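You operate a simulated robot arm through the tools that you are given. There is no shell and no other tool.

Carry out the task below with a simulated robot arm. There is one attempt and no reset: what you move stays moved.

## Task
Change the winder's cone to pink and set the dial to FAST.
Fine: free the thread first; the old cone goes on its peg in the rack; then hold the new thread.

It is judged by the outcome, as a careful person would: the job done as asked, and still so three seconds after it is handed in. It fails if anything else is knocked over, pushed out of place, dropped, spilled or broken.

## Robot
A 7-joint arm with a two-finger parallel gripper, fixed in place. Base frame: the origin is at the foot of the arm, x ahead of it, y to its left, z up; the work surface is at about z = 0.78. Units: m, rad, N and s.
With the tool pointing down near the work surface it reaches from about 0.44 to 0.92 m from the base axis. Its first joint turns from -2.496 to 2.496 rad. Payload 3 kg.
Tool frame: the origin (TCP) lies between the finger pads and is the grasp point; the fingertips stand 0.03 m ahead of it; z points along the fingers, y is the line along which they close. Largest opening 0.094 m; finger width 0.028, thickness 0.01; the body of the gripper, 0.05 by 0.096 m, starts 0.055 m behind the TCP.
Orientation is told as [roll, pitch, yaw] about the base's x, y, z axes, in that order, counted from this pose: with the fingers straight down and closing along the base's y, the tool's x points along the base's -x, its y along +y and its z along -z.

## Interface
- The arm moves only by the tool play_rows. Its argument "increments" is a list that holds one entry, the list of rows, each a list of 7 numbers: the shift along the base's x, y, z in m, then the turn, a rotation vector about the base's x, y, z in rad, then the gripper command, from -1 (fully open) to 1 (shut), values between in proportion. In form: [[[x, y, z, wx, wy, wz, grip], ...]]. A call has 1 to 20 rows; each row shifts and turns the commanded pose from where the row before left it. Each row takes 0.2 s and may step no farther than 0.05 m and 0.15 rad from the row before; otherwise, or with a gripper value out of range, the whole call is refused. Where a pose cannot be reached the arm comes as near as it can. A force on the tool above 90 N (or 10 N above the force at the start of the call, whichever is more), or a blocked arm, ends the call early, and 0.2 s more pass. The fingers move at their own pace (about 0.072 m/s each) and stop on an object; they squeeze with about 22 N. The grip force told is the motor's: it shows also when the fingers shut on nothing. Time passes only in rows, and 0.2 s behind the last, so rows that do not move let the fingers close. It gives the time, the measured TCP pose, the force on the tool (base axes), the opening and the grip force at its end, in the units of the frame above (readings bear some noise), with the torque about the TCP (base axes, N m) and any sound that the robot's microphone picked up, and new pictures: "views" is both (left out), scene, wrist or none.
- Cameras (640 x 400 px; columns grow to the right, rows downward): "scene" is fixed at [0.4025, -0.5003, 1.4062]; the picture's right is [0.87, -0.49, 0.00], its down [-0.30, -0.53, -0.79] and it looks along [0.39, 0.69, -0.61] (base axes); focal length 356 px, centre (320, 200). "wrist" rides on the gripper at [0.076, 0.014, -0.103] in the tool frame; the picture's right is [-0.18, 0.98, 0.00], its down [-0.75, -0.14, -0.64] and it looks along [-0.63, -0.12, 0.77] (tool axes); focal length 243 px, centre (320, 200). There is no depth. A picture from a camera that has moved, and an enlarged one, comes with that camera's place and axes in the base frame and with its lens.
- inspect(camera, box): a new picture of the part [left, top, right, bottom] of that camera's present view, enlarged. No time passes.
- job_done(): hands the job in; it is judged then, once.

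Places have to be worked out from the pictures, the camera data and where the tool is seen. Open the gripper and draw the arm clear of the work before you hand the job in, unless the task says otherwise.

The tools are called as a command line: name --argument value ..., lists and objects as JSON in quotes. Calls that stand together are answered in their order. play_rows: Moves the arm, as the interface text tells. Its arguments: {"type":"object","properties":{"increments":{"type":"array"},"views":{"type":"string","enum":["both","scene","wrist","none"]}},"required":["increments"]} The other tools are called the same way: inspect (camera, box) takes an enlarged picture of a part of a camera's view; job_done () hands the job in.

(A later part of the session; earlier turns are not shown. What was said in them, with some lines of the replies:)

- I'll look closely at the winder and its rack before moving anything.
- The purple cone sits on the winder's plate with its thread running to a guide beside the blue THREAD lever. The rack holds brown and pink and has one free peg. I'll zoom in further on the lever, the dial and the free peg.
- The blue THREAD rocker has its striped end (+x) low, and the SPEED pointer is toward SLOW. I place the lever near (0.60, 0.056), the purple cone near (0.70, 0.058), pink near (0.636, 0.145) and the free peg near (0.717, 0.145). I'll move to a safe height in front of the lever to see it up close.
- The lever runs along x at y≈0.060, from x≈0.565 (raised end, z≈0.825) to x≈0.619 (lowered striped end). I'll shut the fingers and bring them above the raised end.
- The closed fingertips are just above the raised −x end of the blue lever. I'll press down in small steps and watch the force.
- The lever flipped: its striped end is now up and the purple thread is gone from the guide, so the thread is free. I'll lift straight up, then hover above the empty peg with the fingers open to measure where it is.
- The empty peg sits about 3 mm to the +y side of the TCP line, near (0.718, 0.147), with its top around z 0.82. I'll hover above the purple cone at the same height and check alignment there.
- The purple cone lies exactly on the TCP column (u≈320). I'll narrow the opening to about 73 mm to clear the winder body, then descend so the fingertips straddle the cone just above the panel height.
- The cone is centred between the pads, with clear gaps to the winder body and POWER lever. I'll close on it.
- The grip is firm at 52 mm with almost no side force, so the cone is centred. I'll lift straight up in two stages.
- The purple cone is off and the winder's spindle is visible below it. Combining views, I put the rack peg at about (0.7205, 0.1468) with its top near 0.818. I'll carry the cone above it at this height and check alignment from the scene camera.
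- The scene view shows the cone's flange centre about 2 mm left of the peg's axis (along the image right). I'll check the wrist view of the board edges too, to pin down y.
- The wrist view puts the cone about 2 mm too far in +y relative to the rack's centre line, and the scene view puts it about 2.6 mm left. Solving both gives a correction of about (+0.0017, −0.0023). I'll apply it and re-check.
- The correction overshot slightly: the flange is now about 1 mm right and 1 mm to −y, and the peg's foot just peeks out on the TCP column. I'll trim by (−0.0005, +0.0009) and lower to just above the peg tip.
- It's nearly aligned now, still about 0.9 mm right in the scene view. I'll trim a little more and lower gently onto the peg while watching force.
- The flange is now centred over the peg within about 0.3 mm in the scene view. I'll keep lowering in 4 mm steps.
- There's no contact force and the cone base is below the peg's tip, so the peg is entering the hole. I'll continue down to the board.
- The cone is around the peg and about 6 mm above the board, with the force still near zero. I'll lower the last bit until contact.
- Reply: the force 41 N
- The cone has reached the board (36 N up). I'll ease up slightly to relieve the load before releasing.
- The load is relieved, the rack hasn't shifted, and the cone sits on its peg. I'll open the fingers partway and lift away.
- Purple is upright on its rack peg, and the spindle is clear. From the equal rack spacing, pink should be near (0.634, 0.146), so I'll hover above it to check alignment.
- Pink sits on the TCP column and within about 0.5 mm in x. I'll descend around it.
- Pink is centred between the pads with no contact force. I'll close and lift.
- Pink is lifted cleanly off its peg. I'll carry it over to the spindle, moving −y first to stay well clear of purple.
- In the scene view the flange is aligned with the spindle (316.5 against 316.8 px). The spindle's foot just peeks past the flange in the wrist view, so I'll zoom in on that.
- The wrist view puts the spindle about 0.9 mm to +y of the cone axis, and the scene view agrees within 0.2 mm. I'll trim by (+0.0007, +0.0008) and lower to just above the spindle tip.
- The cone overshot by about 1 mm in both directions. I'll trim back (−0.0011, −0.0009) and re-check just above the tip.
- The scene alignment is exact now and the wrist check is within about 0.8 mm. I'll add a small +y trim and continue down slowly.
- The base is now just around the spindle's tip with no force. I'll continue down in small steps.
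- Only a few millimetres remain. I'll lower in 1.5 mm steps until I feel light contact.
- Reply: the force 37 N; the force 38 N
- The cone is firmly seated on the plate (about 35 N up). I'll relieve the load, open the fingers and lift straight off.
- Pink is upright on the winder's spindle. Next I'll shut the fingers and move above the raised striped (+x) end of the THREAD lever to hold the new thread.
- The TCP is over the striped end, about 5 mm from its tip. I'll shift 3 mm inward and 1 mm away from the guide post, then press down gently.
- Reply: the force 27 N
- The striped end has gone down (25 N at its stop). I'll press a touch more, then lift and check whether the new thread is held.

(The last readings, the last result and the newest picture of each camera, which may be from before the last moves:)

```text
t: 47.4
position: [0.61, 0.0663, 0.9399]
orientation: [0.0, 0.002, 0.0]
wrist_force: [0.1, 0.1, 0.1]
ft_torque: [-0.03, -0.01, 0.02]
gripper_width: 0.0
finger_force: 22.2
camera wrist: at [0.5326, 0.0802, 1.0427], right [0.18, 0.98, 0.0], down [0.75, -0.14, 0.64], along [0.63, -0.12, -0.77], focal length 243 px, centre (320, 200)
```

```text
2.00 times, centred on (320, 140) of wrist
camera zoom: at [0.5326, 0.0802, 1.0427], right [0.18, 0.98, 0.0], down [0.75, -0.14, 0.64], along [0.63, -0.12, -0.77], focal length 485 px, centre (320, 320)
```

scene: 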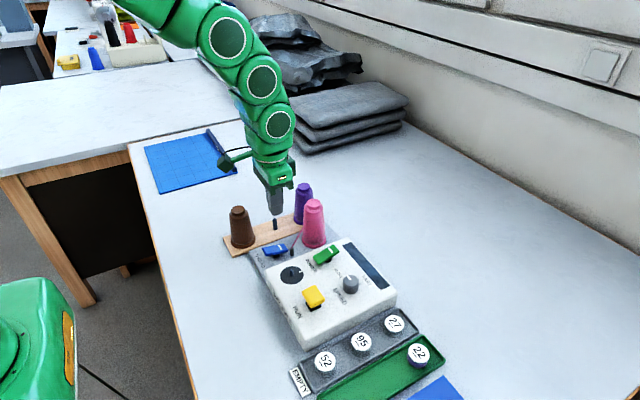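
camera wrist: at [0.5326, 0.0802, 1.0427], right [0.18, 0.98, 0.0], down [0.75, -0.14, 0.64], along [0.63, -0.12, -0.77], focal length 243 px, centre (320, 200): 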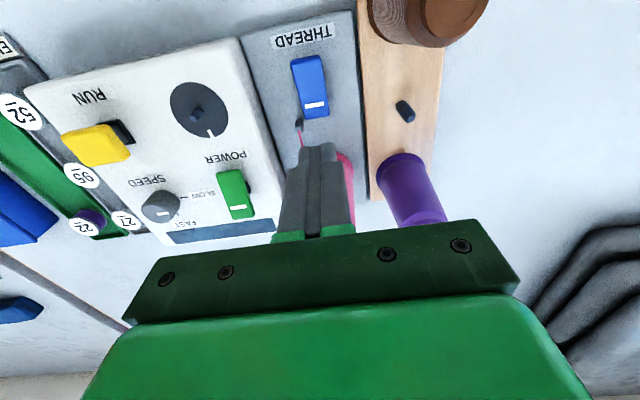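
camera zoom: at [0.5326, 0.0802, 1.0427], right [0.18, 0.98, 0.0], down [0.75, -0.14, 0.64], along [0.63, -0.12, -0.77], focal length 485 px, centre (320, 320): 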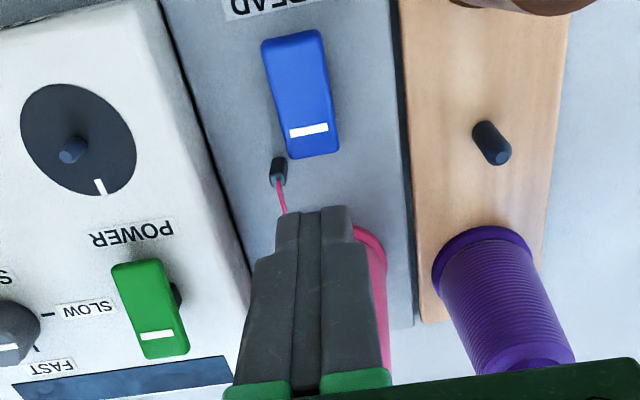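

The pink thread is now drawn from the cone to the guide and held. Next is the dial: I'll rise, move −y clear of the cones, and hover above the SPEED knob with the gripper open.

play_rows --increments '[[[0, -0.01, 0.03, 0, 0, 0, 1], [0, -0.04, 0, 0, 0, 0, 0], [0, -0.045, 0, 0, 0, 0, -1], [0.02, -0.04, 0, 0, 0, 0, -1], [0.03, -0.035, 0, 0, 0, 0, -1], [0.02, -0.025, -0.01, 0, 0, 0, -1], [0, 0, 0, 0, 0, 0, -1], [0, 0, 0, 0, 0, 0, -1]]]' --views "both"

inspect --camera "wrist" --box '[270, 50, 390, 150]'

inspect --camera "scene" --box '[310, 235, 390, 315]'

```text
t: 49.2
position: [0.6812, -0.1319, 0.9598]
orientation: [0.0, -0.001, 0.0]
wrist_force: [-0.2, -0.2, 0.3]
ft_torque: [-0.01, -0.05, 0.0]
gripper_width: 0.0943
finger_force: 0.0
camera wrist: at [0.6052, -0.1169, 1.0612], right [0.18, 0.98, 0.0], down [0.75, -0.14, 0.64], along [0.63, -0.12, -0.77], focal length 243 px, centre (320, 200)
```

scene: 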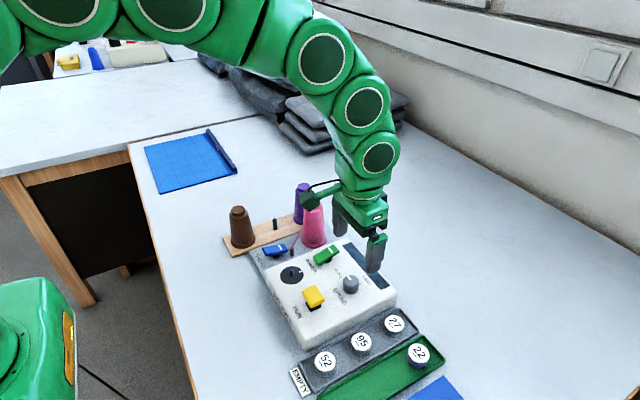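
wrist: 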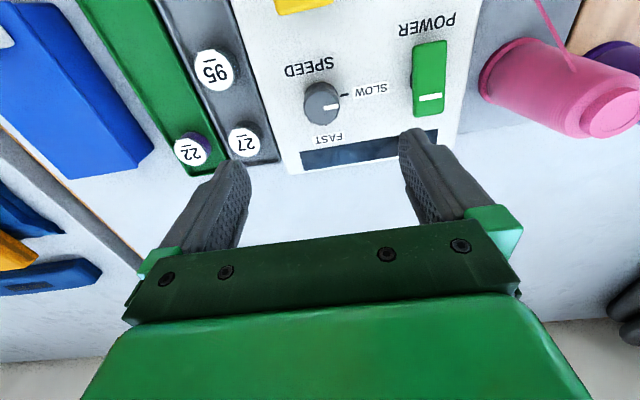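

```text
4.00 times, centred on (330, 100) of wrist
camera zoom: at [0.6052, -0.1169, 1.0612], right [0.18, 0.98, 0.0], down [0.75, -0.14, 0.64], along [0.63, -0.12, -0.77], focal length 970 px, centre (280, 600)
```

zoom: 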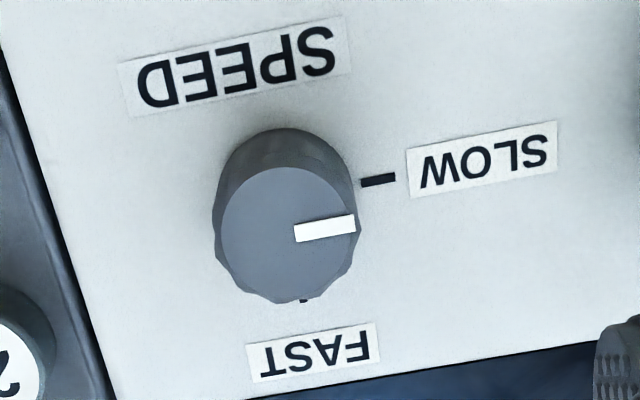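

```text
5.00 times, centred on (350, 275) of scene
camera zoom: at [0.4025, -0.5003, 1.4062], right [0.87, -0.49, 0.0], down [-0.3, -0.53, -0.79], along [0.39, 0.69, -0.61], focal length 1778 px, centre (170, -175)
```

zoom: 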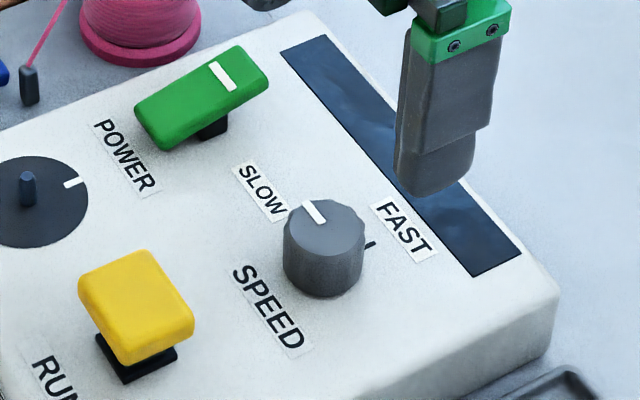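

The view gives the knob axis near (0.6756, −0.130). The pointer is at SLOW (+y direction), and the FAST tick is in the +x direction, so it needs about 90° clockwise. I'll centre over the knob, pre-rotate the gripper +45° and narrow the opening.

play_rows --increments '[[[-0.0055, 0.0021, 0, 0, 0, 0.1309, -0.17], [0, 0, -0.01, 0, 0, 0.1309, -0.17], [0, 0, -0.01, 0, 0, 0.1309, -0.17], [0, 0, -0.01, 0, 0, 0.1309, -0.17], [0, 0, -0.01, 0, 0, 0.1309, -0.17], [0, 0, 0, 0, 0, 0.1309, -0.17], [0, 0, 0, 0, 0, 0, -0.17], [0, 0, 0, 0, 0, 0, -0.17]]]' --views "both"

inspect --camera "wrist" --box '[260, 50, 380, 170]'

inspect --camera "scene" --box '[290, 200, 410, 320]'

```text
t: 51.0
position: [0.6755, -0.1279, 0.921]
orientation: [-0.001, 0.001, 0.785]
wrist_force: [-0.2, -0.4, 0.6]
ft_torque: [0.03, 0.01, -0.02]
gripper_width: 0.0552
finger_force: 0.1
camera wrist: at [0.61, -0.1724, 1.0228], right [-0.57, 0.82, 0.0], down [0.63, 0.43, 0.64], along [0.53, 0.36, -0.77], focal length 243 px, centre (320, 200)
```

scene: 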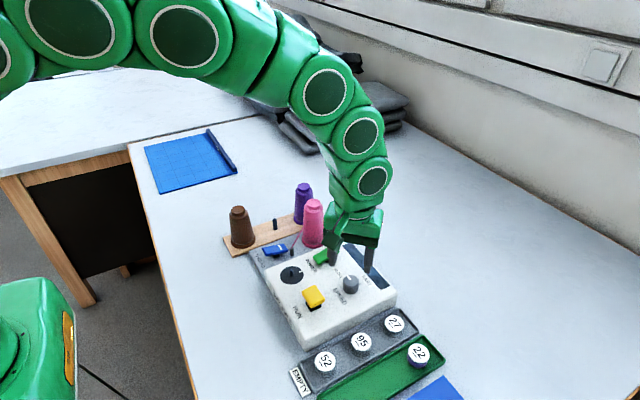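
wrist: 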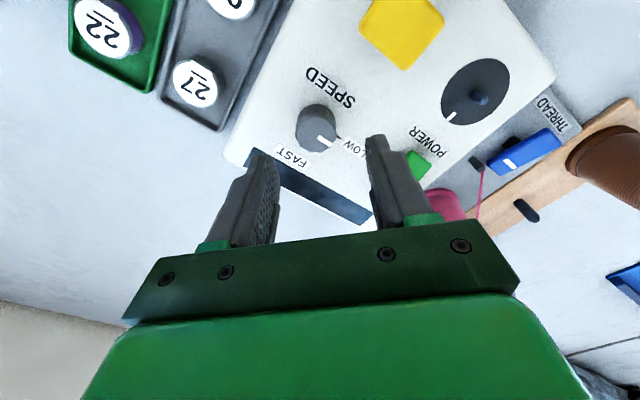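

```text
3.33 times, centred on (320, 110) of wrist
camera zoom: at [0.61, -0.1724, 1.0228], right [-0.57, 0.82, 0.0], down [0.63, 0.43, 0.64], along [0.53, 0.36, -0.77], focal length 809 px, centre (320, 500)
```

zoom: 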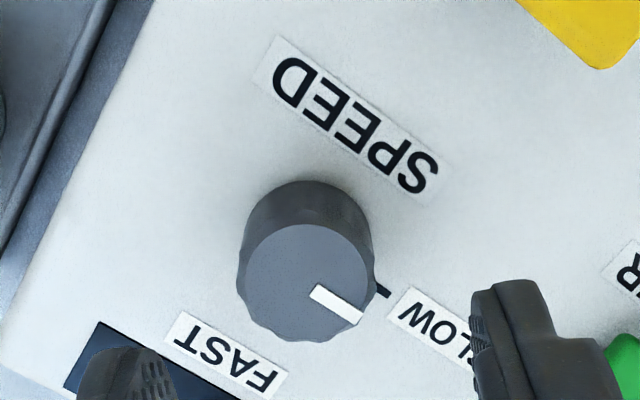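

```text
3.33 times, centred on (350, 260) of scene
camera zoom: at [0.4025, -0.5003, 1.4062], right [0.87, -0.49, 0.0], down [-0.3, -0.53, -0.79], along [0.39, 0.69, -0.61], focal length 1185 px, centre (220, 0)
```

zoom: 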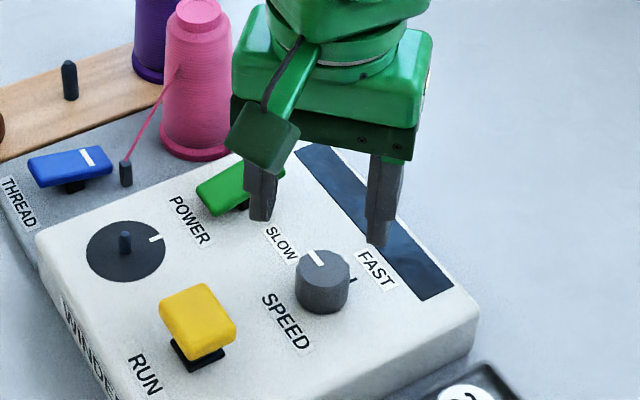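

The knob is about 3 mm off laterally (the y reading shows the same offset). I'll correct by (+0.0015, −0.0025), lower partway and check again.

play_rows --increments '[[[0.0015, -0.0025, -0.005, 0, 0, 0, -0.17], [0, 0, -0.012, 0, 0, 0, -0.17], [0, 0, -0.012, 0, 0, 0, -0.17], [0, 0, 0, 0, 0, 0, -0.17], [0, 0, 0, 0, 0, 0, -0.17]]]' --views "wrist"

inspect --camera "wrist" --box '[240, 70, 400, 210]'

inspect --camera "scene" --box '[310, 220, 400, 310]'

```text
t: 52.2
position: [0.6768, -0.1315, 0.8896]
orientation: [-0.001, 0.001, 0.784]
wrist_force: [0.9, 0.4, 0.0]
ft_torque: [0.0, 0.01, 0.01]
gripper_width: 0.0551
finger_force: 0.1
camera wrist: at [0.6124, -0.175, 0.9922], right [-0.56, 0.83, 0.0], down [0.63, 0.43, 0.64], along [0.53, 0.36, -0.77], focal length 243 px, centre (320, 200)
```

wrist: 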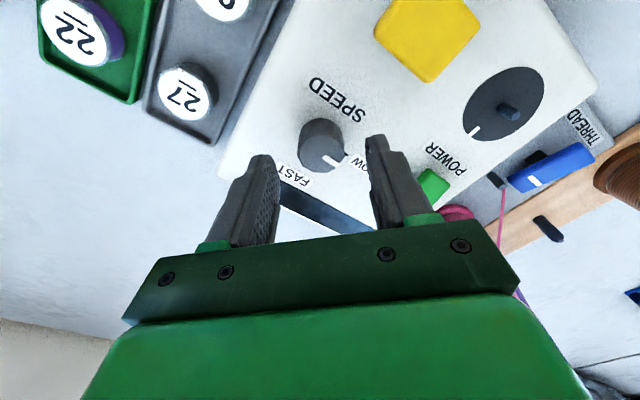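

```text
2.86 times, centred on (320, 140) of wrist
camera zoom: at [0.6124, -0.175, 0.9922], right [-0.56, 0.83, 0.0], down [0.63, 0.43, 0.64], along [0.53, 0.36, -0.77], focal length 693 px, centre (320, 371)
```

zoom: 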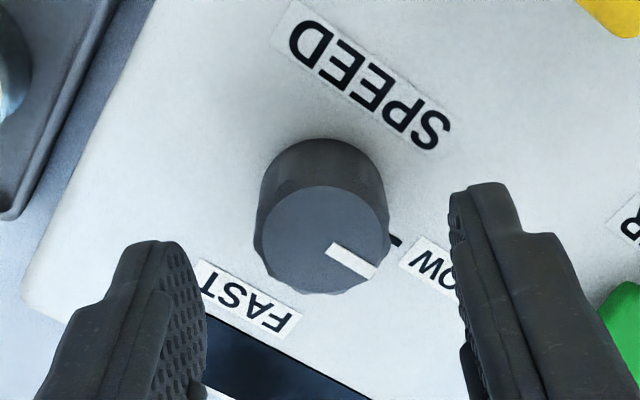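

```text
4.44 times, centred on (355, 265) of scene
camera zoom: at [0.4025, -0.5003, 1.4062], right [0.87, -0.49, 0.0], down [-0.3, -0.53, -0.79], along [0.39, 0.69, -0.61], focal length 1580 px, centre (164, -89)
```

zoom: 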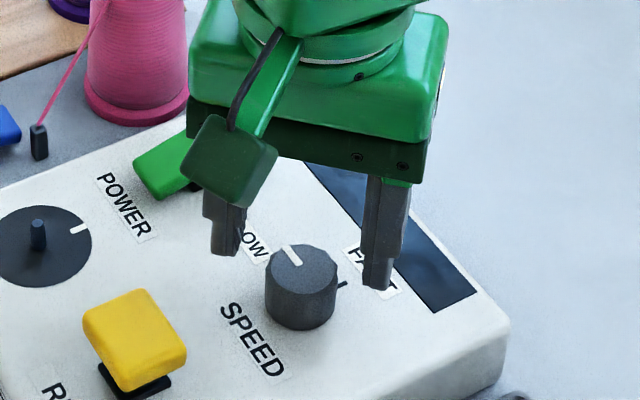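

The knob is centred now. I'll lower until the fingertips are just above the panel, then close on the knob.

play_rows --increments '[[[0, 0, -0.008, 0, 0, 0, -0.17], [0, 0, -0.007, 0, 0, 0, -0.17], [0, 0, -0.005, 0, 0, 0, -0.17], [0, 0, 0, 0, 0, 0, -0.17], [0, 0, 0, 0, 0, 0, -0.17]]]' --views "none"

inspect --camera "wrist" --box '[240, 70, 400, 210]'

inspect --camera "scene" --box '[310, 220, 400, 310]'

```text
t: 53.4
position: [0.6765, -0.1314, 0.8699]
orientation: [-0.001, 0.0, 0.786]
wrist_force: [-0.1, -0.5, 0.3]
ft_torque: [-0.01, 0.0, -0.03]
gripper_width: 0.0548
finger_force: 0.1
```

```text
2.86 times, centred on (320, 140) of wrist
camera zoom: at [0.6117, -0.1754, 0.9725], right [-0.56, 0.83, 0.0], down [0.63, 0.43, 0.64], along [0.53, 0.36, -0.77], focal length 693 px, centre (320, 371)
```

zoom: 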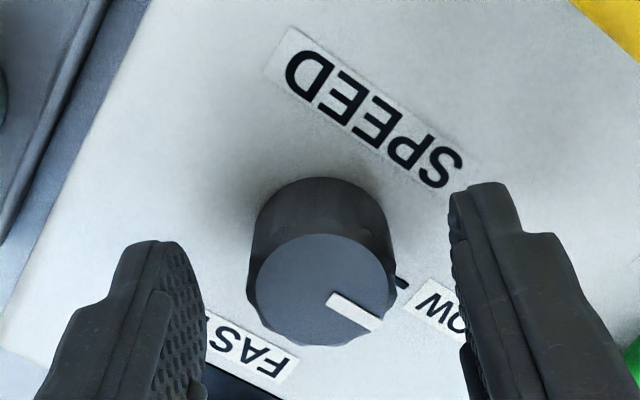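

```text
4.44 times, centred on (355, 265) of scene
camera zoom: at [0.4025, -0.5003, 1.4062], right [0.87, -0.49, 0.0], down [-0.3, -0.53, -0.79], along [0.39, 0.69, -0.61], focal length 1580 px, centre (164, -89)
```

zoom: 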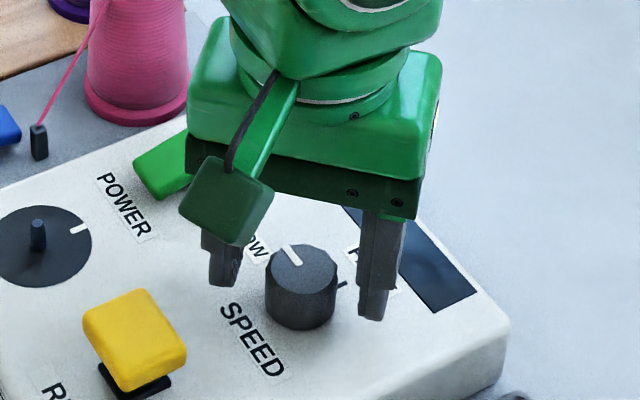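

play_rows --increments '[[[0, 0, -0.001, 0, 0, 0, 0.1], [0, 0, 0, 0, 0, 0, 1], [0, 0, 0, 0, 0, 0, 1], [0, 0, 0, 0, 0, 0, 1]]]' --views "wrist"

inspect --camera "wrist" --box '[240, 70, 400, 210]'

```text
t: 54.4
position: [0.6756, -0.1319, 0.87]
orientation: [-0.001, 0.001, 0.786]
wrist_force: [9.0, -7.5, -5.8]
ft_torque: [-0.08, -0.21, -0.06]
gripper_width: 0.0308
finger_force: 45.2
camera wrist: at [0.6116, -0.1758, 0.9719], right [-0.56, 0.83, 0.0], down [0.63, 0.43, 0.64], along [0.53, 0.36, -0.77], focal length 243 px, centre (320, 200)
```

wrist: 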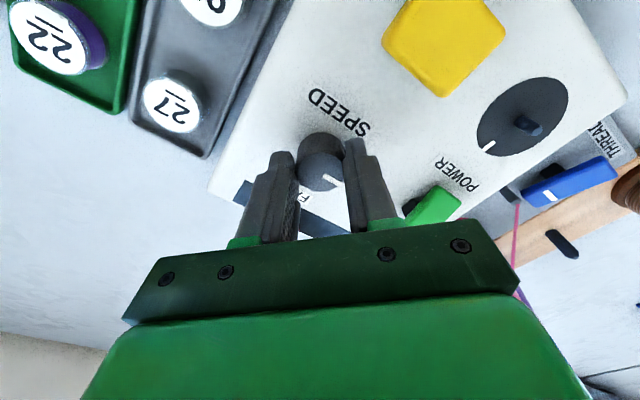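

```text
2.86 times, centred on (320, 140) of wrist
camera zoom: at [0.6116, -0.1758, 0.9719], right [-0.56, 0.83, 0.0], down [0.63, 0.43, 0.64], along [0.53, 0.36, -0.77], focal length 693 px, centre (320, 371)
```

zoom: 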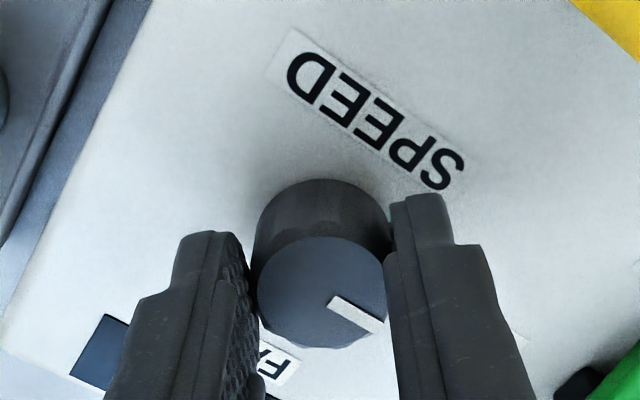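

The fingers grip the knob at 31 mm with only a small side load. I'll turn it clockwise 45° first and watch.

play_rows --increments '[[[0.0003, -0.0003, 0, 0, 0, -0.1, 1], [0, 0, 0, 0, 0, -0.13, 1], [0, 0, 0, 0, 0, -0.13, 1], [0, 0, 0, 0, 0, -0.14, 1], [0, 0, 0, 0, 0, -0.14, 1], [0, 0, 0, 0, 0, -0.1454, 1], [0, 0, 0, 0, 0, 0, 1]]]' --views "both"

inspect --camera "wrist" --box '[240, 70, 400, 210]'

inspect --camera "scene" --box '[310, 220, 400, 310]'

```text
t: 56.0
position: [0.6757, -0.129, 0.8682]
orientation: [0.003, 0.002, -0.002]
wrist_force: [-21.5, 59.7, 32.2]
ft_torque: [1.86, 0.48, 0.21]
gripper_width: 0.031
finger_force: 44.7
camera wrist: at [0.599, -0.1152, 0.9711], right [0.19, 0.98, 0.0], down [0.75, -0.14, 0.64], along [0.63, -0.12, -0.77], focal length 243 px, centre (320, 200)
```

scene: 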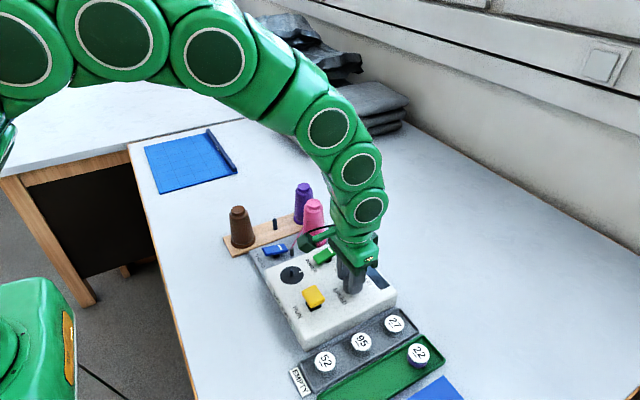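
wrist: 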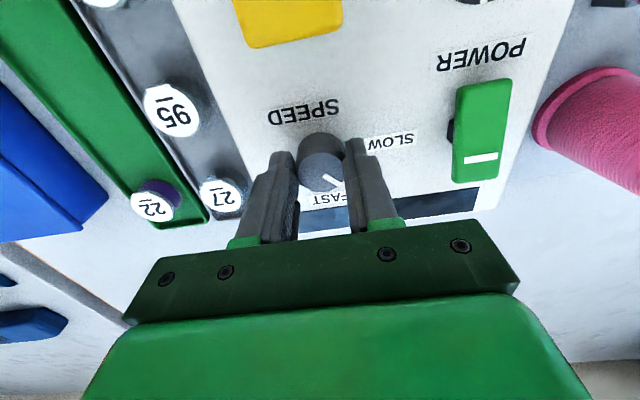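

```text
2.86 times, centred on (320, 140) of wrist
camera zoom: at [0.599, -0.1152, 0.9711], right [0.19, 0.98, 0.0], down [0.75, -0.14, 0.64], along [0.63, -0.12, -0.77], focal length 693 px, centre (320, 371)
```

zoom: 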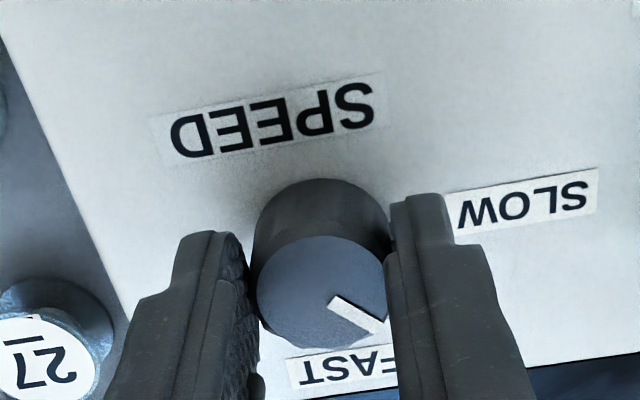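

```text
4.44 times, centred on (355, 265) of scene
camera zoom: at [0.4025, -0.5003, 1.4062], right [0.87, -0.49, 0.0], down [-0.3, -0.53, -0.79], along [0.39, 0.69, -0.61], focal length 1580 px, centre (164, -89)
```

zoom: 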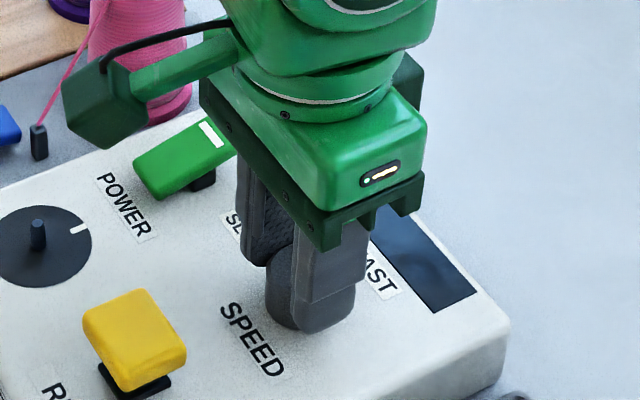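

The knob turns with the gripper, but there's a 60 N side load because my rotation centre is a couple of millimetres off the knob axis. I'll ease the TCP toward where the knob pushes it (+y, slightly −x, slightly up) before turning further.

play_rows --increments '[[[-0.0004, 0.001, 0.0005, 0, 0, 0, 1], [-0.0003, 0.001, 0.0005, 0, 0, 0, 1], [0, 0, 0, 0, 0, 0, 1]]]' --views "none"

```text
t: 56.8
position: [0.6743, -0.129, 0.868]
orientation: [0.0, -0.001, -0.002]
wrist_force: [9.1, 44.3, -17.1]
ft_torque: [0.91, -1.3, 0.11]
gripper_width: 0.0306
finger_force: 44.6
```

play_rows --increments '[[[0.0002, 0.001, -0.0003, 0, 0, 0, 1], [0, 0.001, 0, 0, 0, 0, 1], [0, 0, 0, 0, 0, 0, 1]]]' --views "none"

```text
t: 57.6
position: [0.6755, -0.1288, 0.8685]
orientation: [-0.002, 0.002, 0.0]
wrist_force: [7.5, 2.6, -26.7]
ft_torque: [0.04, -0.51, 0.01]
gripper_width: 0.0305
finger_force: 44.8
```

The side load is nearly gone. I'll correct the slight upward pull and continue turning in stages toward FAST.

play_rows --increments '[[[0.0002, 0, -0.0005, 0, 0, -0.1, 1], [0, 0, 0, 0, 0, -0.13, 1], [0, 0, 0, 0, 0, -0.13, 1], [0, 0, 0, 0, 0, 0, 1]]]' --views "none"

inspect --camera "wrist" --box '[240, 70, 400, 210]'

```text
t: 58.6
position: [0.6761, -0.1276, 0.868]
orientation: [-0.001, -0.001, -0.361]
wrist_force: [-1.2, -9.8, -16.6]
ft_torque: [-0.19, 0.57, -0.08]
gripper_width: 0.0307
finger_force: 44.9
```

```text
2.86 times, centred on (320, 140) of wrist
camera zoom: at [0.6091, -0.0878, 0.9711], right [0.52, 0.85, 0.0], down [0.66, -0.4, 0.64], along [0.55, -0.33, -0.77], focal length 693 px, centre (320, 371)
```

zoom: 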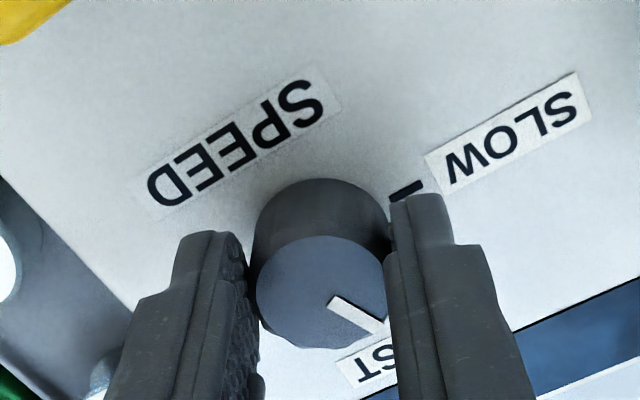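

The forces stay low and the pointer follows the gripper rigidly (about 24° left to go). I'll complete the turn.

play_rows --increments '[[[0, -0.0003, -0.0003, 0, 0, -0.12, 1], [0, 0, 0, 0, 0, -0.12, 1], [0, 0, 0, 0, 0, -0.12, 1], [0, 0, 0, 0, 0, -0.065, 1], [0, 0, 0, 0, 0, 0, 1]]]' --views "wrist"

inspect --camera "wrist" --box '[240, 70, 400, 210]'

inspect --camera "scene" --box '[310, 220, 400, 310]'

```text
t: 59.8
position: [0.6776, -0.1251, 0.8683]
orientation: [0.002, -0.001, -0.786]
wrist_force: [-1.6, 29.3, 8.4]
ft_torque: [1.05, 0.49, 0.12]
gripper_width: 0.031
finger_force: 45.5
camera wrist: at [0.6322, -0.0631, 0.9711], right [0.83, 0.56, 0.0], down [0.43, -0.63, 0.64], along [0.36, -0.53, -0.77], focal length 243 px, centre (320, 200)
```

wrist: 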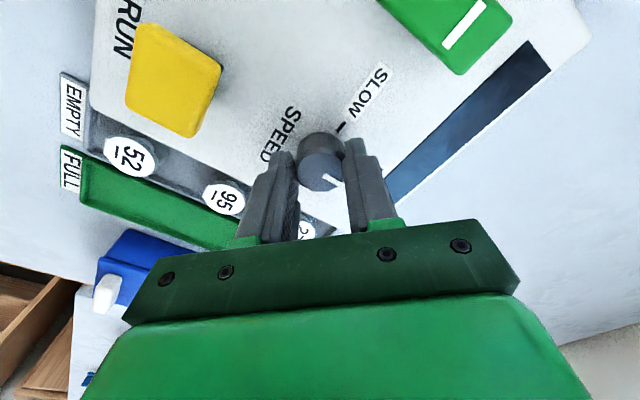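

```text
2.86 times, centred on (320, 140) of wrist
camera zoom: at [0.6322, -0.0631, 0.9711], right [0.83, 0.56, 0.0], down [0.43, -0.63, 0.64], along [0.36, -0.53, -0.77], focal length 693 px, centre (320, 371)
```

zoom: 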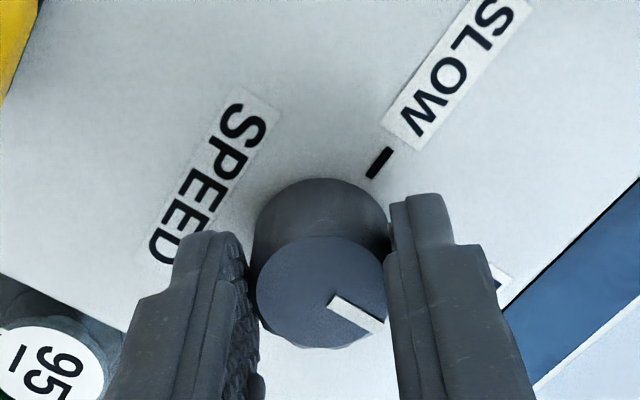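

```text
4.44 times, centred on (355, 265) of scene
camera zoom: at [0.4025, -0.5003, 1.4062], right [0.87, -0.49, 0.0], down [-0.3, -0.53, -0.79], along [0.39, 0.69, -0.61], focal length 1580 px, centre (164, -89)
```

zoom: 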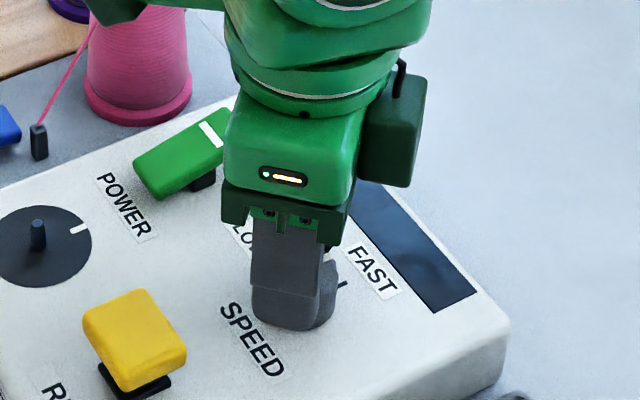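

The gripper has turned the full 90°, and the stripe is still fixed relative to the fingers. I'll relieve the remaining side load, then open and rise to inspect the pointer.

play_rows --increments '[[[0, 0.0008, 0, 0, 0, 0, 1], [0, 0.0005, 0, 0, 0, 0, 1], [0, 0, 0, 0, 0, 0, 1]]]' --views "none"

```text
t: 60.6
position: [0.6766, -0.127, 0.8686]
orientation: [0.0, -0.002, -0.786]
wrist_force: [-0.8, 20.0, 17.1]
ft_torque: [0.68, 0.17, 0.07]
gripper_width: 0.031
finger_force: 45.1
```

play_rows --increments '[[[0, 0.0008, 0.0003, 0, 0, 0, 1], [0, 0.0002, 0, 0, 0, 0, 1], [0, 0, 0, 0, 0, 0, 1]]]' --views "none"

```text
t: 61.4
position: [0.6766, -0.127, 0.8698]
orientation: [-0.002, -0.003, -0.788]
wrist_force: [7.1, -24.0, -6.1]
ft_torque: [-1.39, -0.95, -0.03]
gripper_width: 0.0306
finger_force: 44.9
```

The load has just flipped sign, so I'm essentially centred. I'll open gently and rise.

play_rows --increments '[[[0, -0.0004, 0, 0, 0, 0, 0.3], [0, 0, 0, 0, 0, 0, 0], [0, 0, 0, 0, 0, 0, -0.17], [0, 0, 0.005, 0, 0, 0, -0.17], [0, 0, 0.02, 0, 0, 0, -0.17], [0, 0, 0.03, 0, 0, 0, -0.17], [0, 0, 0.03, 0, 0, 0, -0.17], [0, 0, 0, 0, 0, 0, -0.17]]]' --views "both"

inspect --camera "wrist" --box '[250, 30, 390, 170]'

inspect --camera "scene" --box '[310, 220, 400, 310]'

```text
t: 63.2
position: [0.6766, -0.1262, 0.9523]
orientation: [-0.001, -0.002, -0.785]
wrist_force: [0.7, -0.3, -0.3]
ft_torque: [0.01, 0.04, -0.01]
gripper_width: 0.0549
finger_force: 0.1
camera wrist: at [0.6329, -0.0632, 1.0551], right [0.83, 0.56, 0.0], down [0.43, -0.63, 0.64], along [0.36, -0.53, -0.77], focal length 243 px, centre (320, 200)
```

scene: 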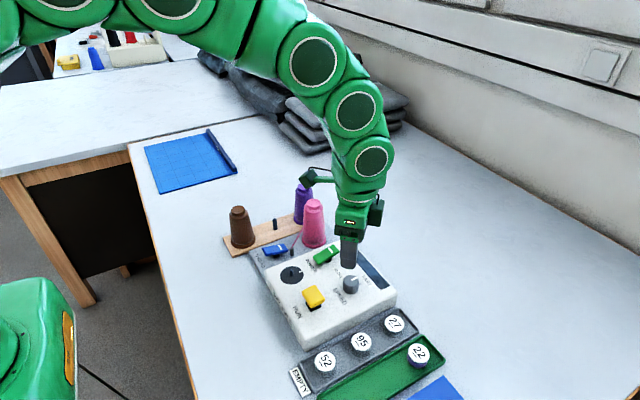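
wrist: 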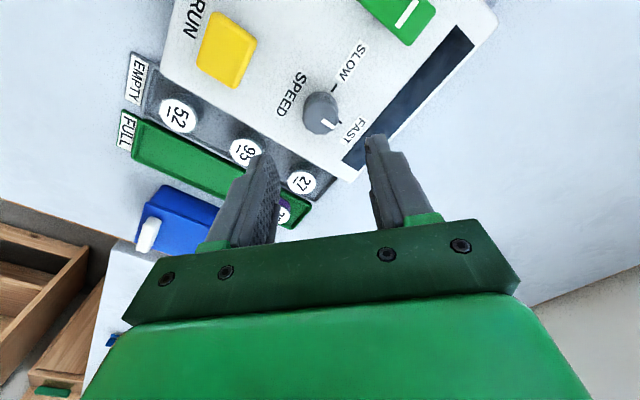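

```text
2.86 times, centred on (320, 100) of wrist
camera zoom: at [0.6329, -0.0632, 1.0551], right [0.83, 0.56, 0.0], down [0.43, -0.63, 0.64], along [0.36, -0.53, -0.77], focal length 693 px, centre (320, 486)
```

zoom: 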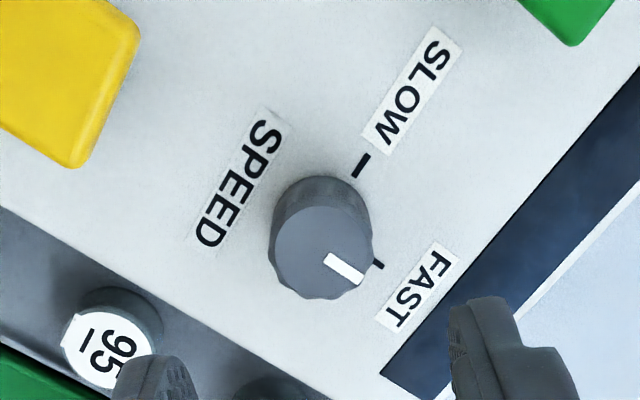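

```text
4.44 times, centred on (355, 265) of scene
camera zoom: at [0.4025, -0.5003, 1.4062], right [0.87, -0.49, 0.0], down [-0.3, -0.53, -0.79], along [0.39, 0.69, -0.61], focal length 1580 px, centre (164, -89)
```

zoom: 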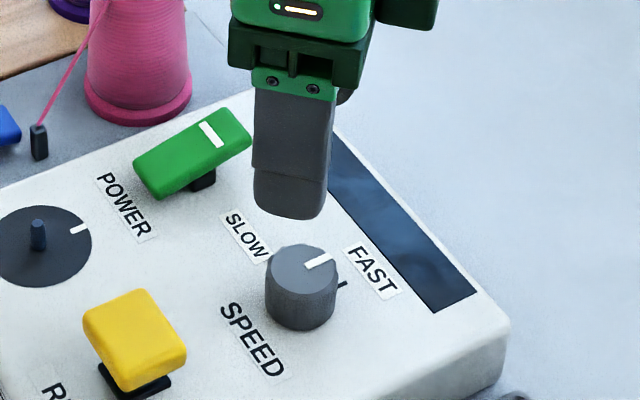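

The pointer now lines up with the FAST tick. I'll rotate the gripper back to neutral while rising, and check the dial from the same viewpoint as before.

play_rows --increments '[[[0, 0, 0.01, 0, 0, 0.1309, -0.5], [0, 0, 0, 0, 0, 0.1309, -1], [0, 0, 0, 0, 0, 0.1309, -1], [0, 0, 0, 0, 0, 0.1309, -1], [0, 0, 0, 0, 0, 0.1309, -1], [0, 0, 0, 0, 0, 0.1309, -1], [0, 0, 0, 0, 0, 0, -1], [0, 0, 0, 0, 0, 0, -1]]]' --views "both"

inspect --camera "wrist" --box '[260, 50, 380, 150]'

```text
t: 65.0
position: [0.6763, -0.1266, 0.9637]
orientation: [0.001, 0.0, 0.001]
wrist_force: [-0.7, -0.5, 0.4]
ft_torque: [-0.02, 0.01, -0.01]
gripper_width: 0.0941
finger_force: 0.1
camera wrist: at [0.5993, -0.1125, 1.0662], right [0.18, 0.98, 0.0], down [0.75, -0.14, 0.64], along [0.63, -0.12, -0.77], focal length 243 px, centre (320, 200)
```

scene: 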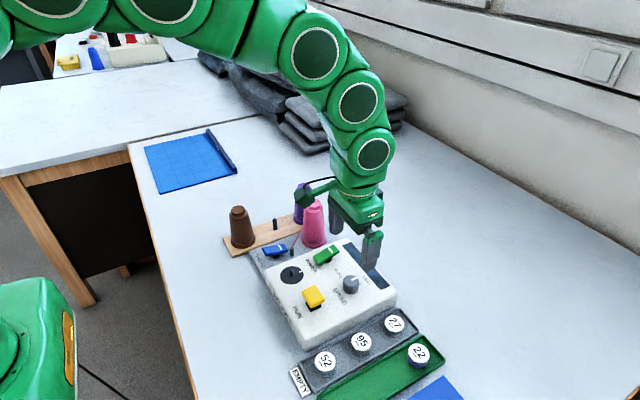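
wrist: 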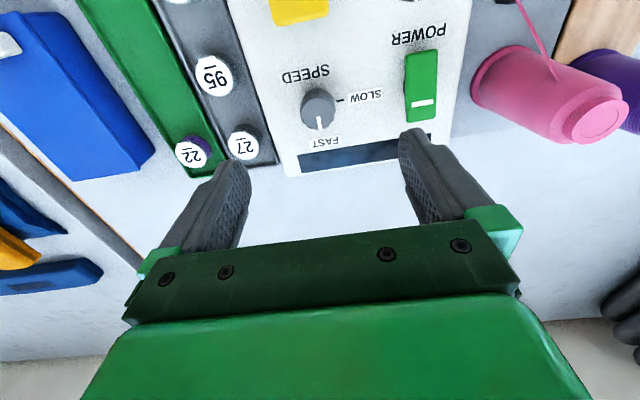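

```text
4.00 times, centred on (320, 100) of wrist
camera zoom: at [0.5993, -0.1125, 1.0662], right [0.18, 0.98, 0.0], down [0.75, -0.14, 0.64], along [0.63, -0.12, -0.77], focal length 970 px, centre (320, 600)
```

zoom: 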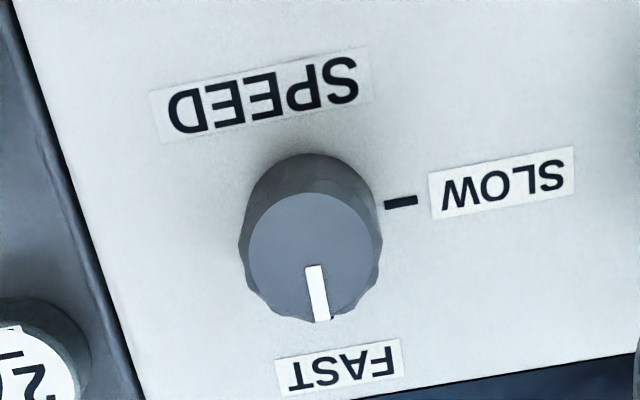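

The pointer is on FAST within about 2° of the tick. I'll rise and withdraw to the starting pose, clear of the work, then check everything.

play_rows --increments '[[[0, 0, 0.04, 0, 0, 0, -1], [0, 0, 0.045, 0, 0, 0, -1], [-0.005, 0.02, 0.04, 0, 0, 0, -1], [-0.005, 0.045, 0, 0, 0, 0, -1], [-0.008, 0.045, 0, 0, 0, 0, -1], [-0.008, 0.045, 0, 0, 0, 0, -1], [-0.01, 0.045, 0, 0, 0, 0, -1], [-0.01, 0.045, 0, 0, 0, 0, -1], [-0.01, 0.045, 0, 0, 0, 0, -1], [0, 0.045, 0, 0, 0, 0, -1], [0, 0.045, 0, 0, 0, 0, -1], [0, 0, 0, 0, 0, 0, -1], [0, 0, 0, 0, 0, 0, -1]]]' --views "both"

inspect --camera "scene" --box '[210, 170, 410, 295]'

inspect --camera "scene" --box '[260, 270, 480, 400]'

inspect --camera "wrist" --box '[0, 0, 320, 200]'

inspect --camera "scene" --box '[310, 235, 390, 315]'

```text
t: 67.8
position: [0.6232, 0.2513, 1.088]
orientation: [0.0, -0.001, 0.0]
wrist_force: [-0.5, -0.2, 0.7]
ft_torque: [-0.03, 0.0, 0.01]
gripper_width: 0.0941
finger_force: 0.1
camera wrist: at [0.5458, 0.2655, 1.1909], right [0.18, 0.98, 0.0], down [0.75, -0.14, 0.64], along [0.63, -0.12, -0.77], focal length 243 px, centre (320, 200)
```

scene: 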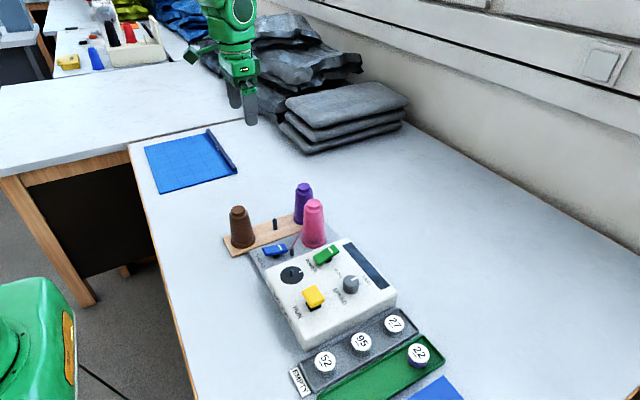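
wrist: 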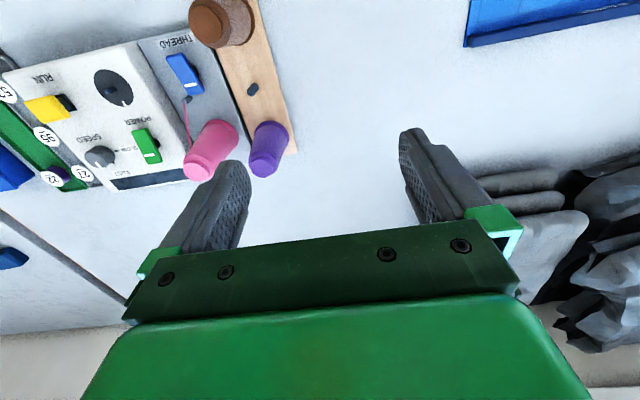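

```text
3.20 times, centred on (310, 232) of scene
camera zoom: at [0.4025, -0.5003, 1.4062], right [0.87, -0.49, 0.0], down [-0.3, -0.53, -0.79], along [0.39, 0.69, -0.61], focal length 1138 px, centre (352, 96)
```

zoom: 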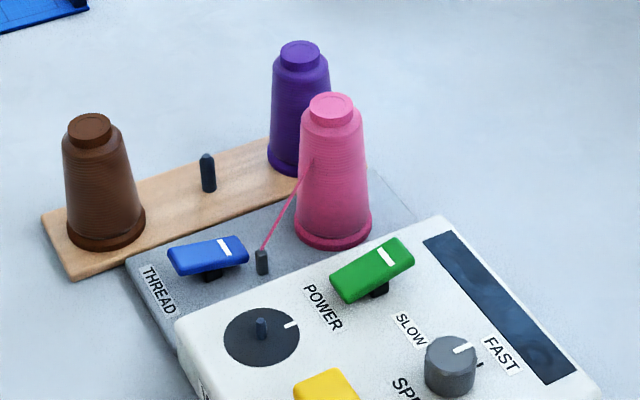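

```text
2.91 times, centred on (370, 335) of scene
camera zoom: at [0.4025, -0.5003, 1.4062], right [0.87, -0.49, 0.0], down [-0.3, -0.53, -0.79], along [0.39, 0.69, -0.61], focal length 1034 px, centre (174, -193)
```

zoom: 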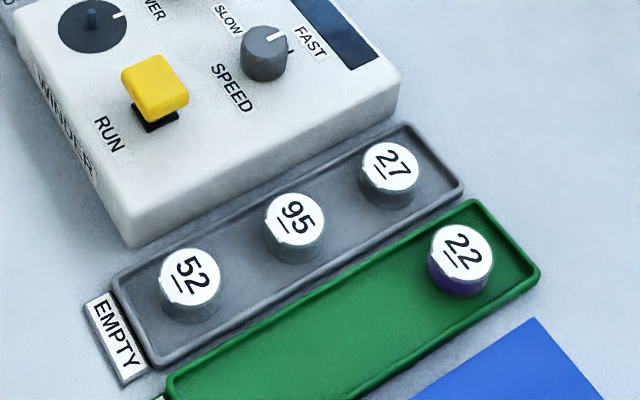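

```text
2.00 times, centred on (160, 100) of wrist
camera zoom: at [0.5458, 0.2655, 1.1909], right [0.18, 0.98, 0.0], down [0.75, -0.14, 0.64], along [0.63, -0.12, -0.77], focal length 485 px, centre (640, 400)
```

zoom: 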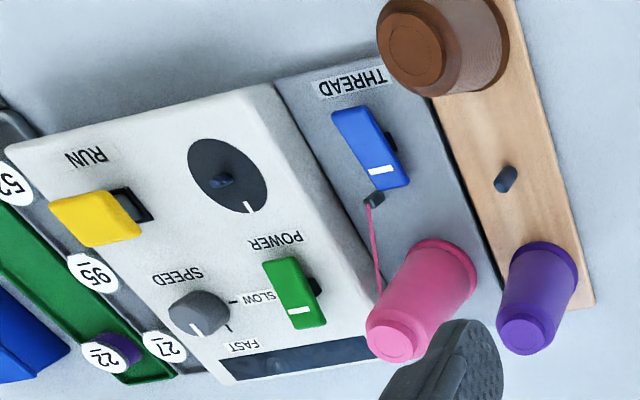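

```text
5.00 times, centred on (350, 275) of scene
camera zoom: at [0.4025, -0.5003, 1.4062], right [0.87, -0.49, 0.0], down [-0.3, -0.53, -0.79], along [0.39, 0.69, -0.61], focal length 1778 px, centre (170, -175)
```

zoom: 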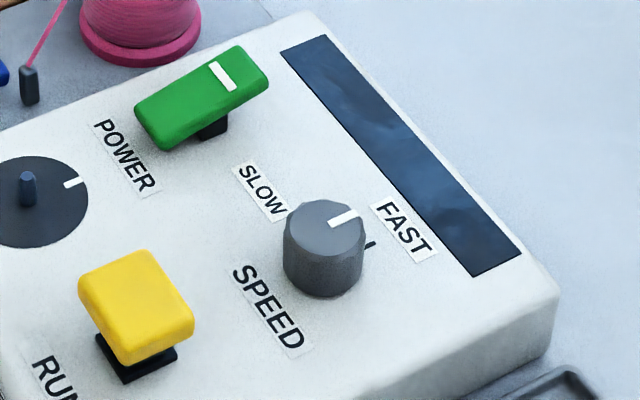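

The final views show:
- Pink is upright on the winder, with its thread held at the guide and the THREAD lever back in its original position.
- Purple is on its rack peg.
- The dial points to FAST.
- RUN, POWER, the trays and the brown cone are unchanged.

The gripper is open and clear, so I'm handing the job in.

job_done

```text
The job is handed in.
```

The winder now has the pink cone on it, and the SPEED dial is set to FAST. I've handed the job in; no verdict has come back.

- **Thread freed first:** I flipped the THREAD lever to release the purple thread before touching the cone.
- **Old cone:** purple is upright on the free peg in the rack.
- **New cone:** pink is seated on the winder's spindle. I flipped the THREAD lever back, and the pink thread is now held at the guide.
- **Dial:** I turned it about 90° clockwise from SLOW. The pointer is within roughly 2–3° of the FAST tick.

The last pictures show the brown cone, the trays, and the RUN and POWER switches where they started. The gripper is open and the arm is back near its starting position, clear of the work. While I turned the dial there was a brief side load of about 60 N on the knob. I eased it off, and the winder did not move.
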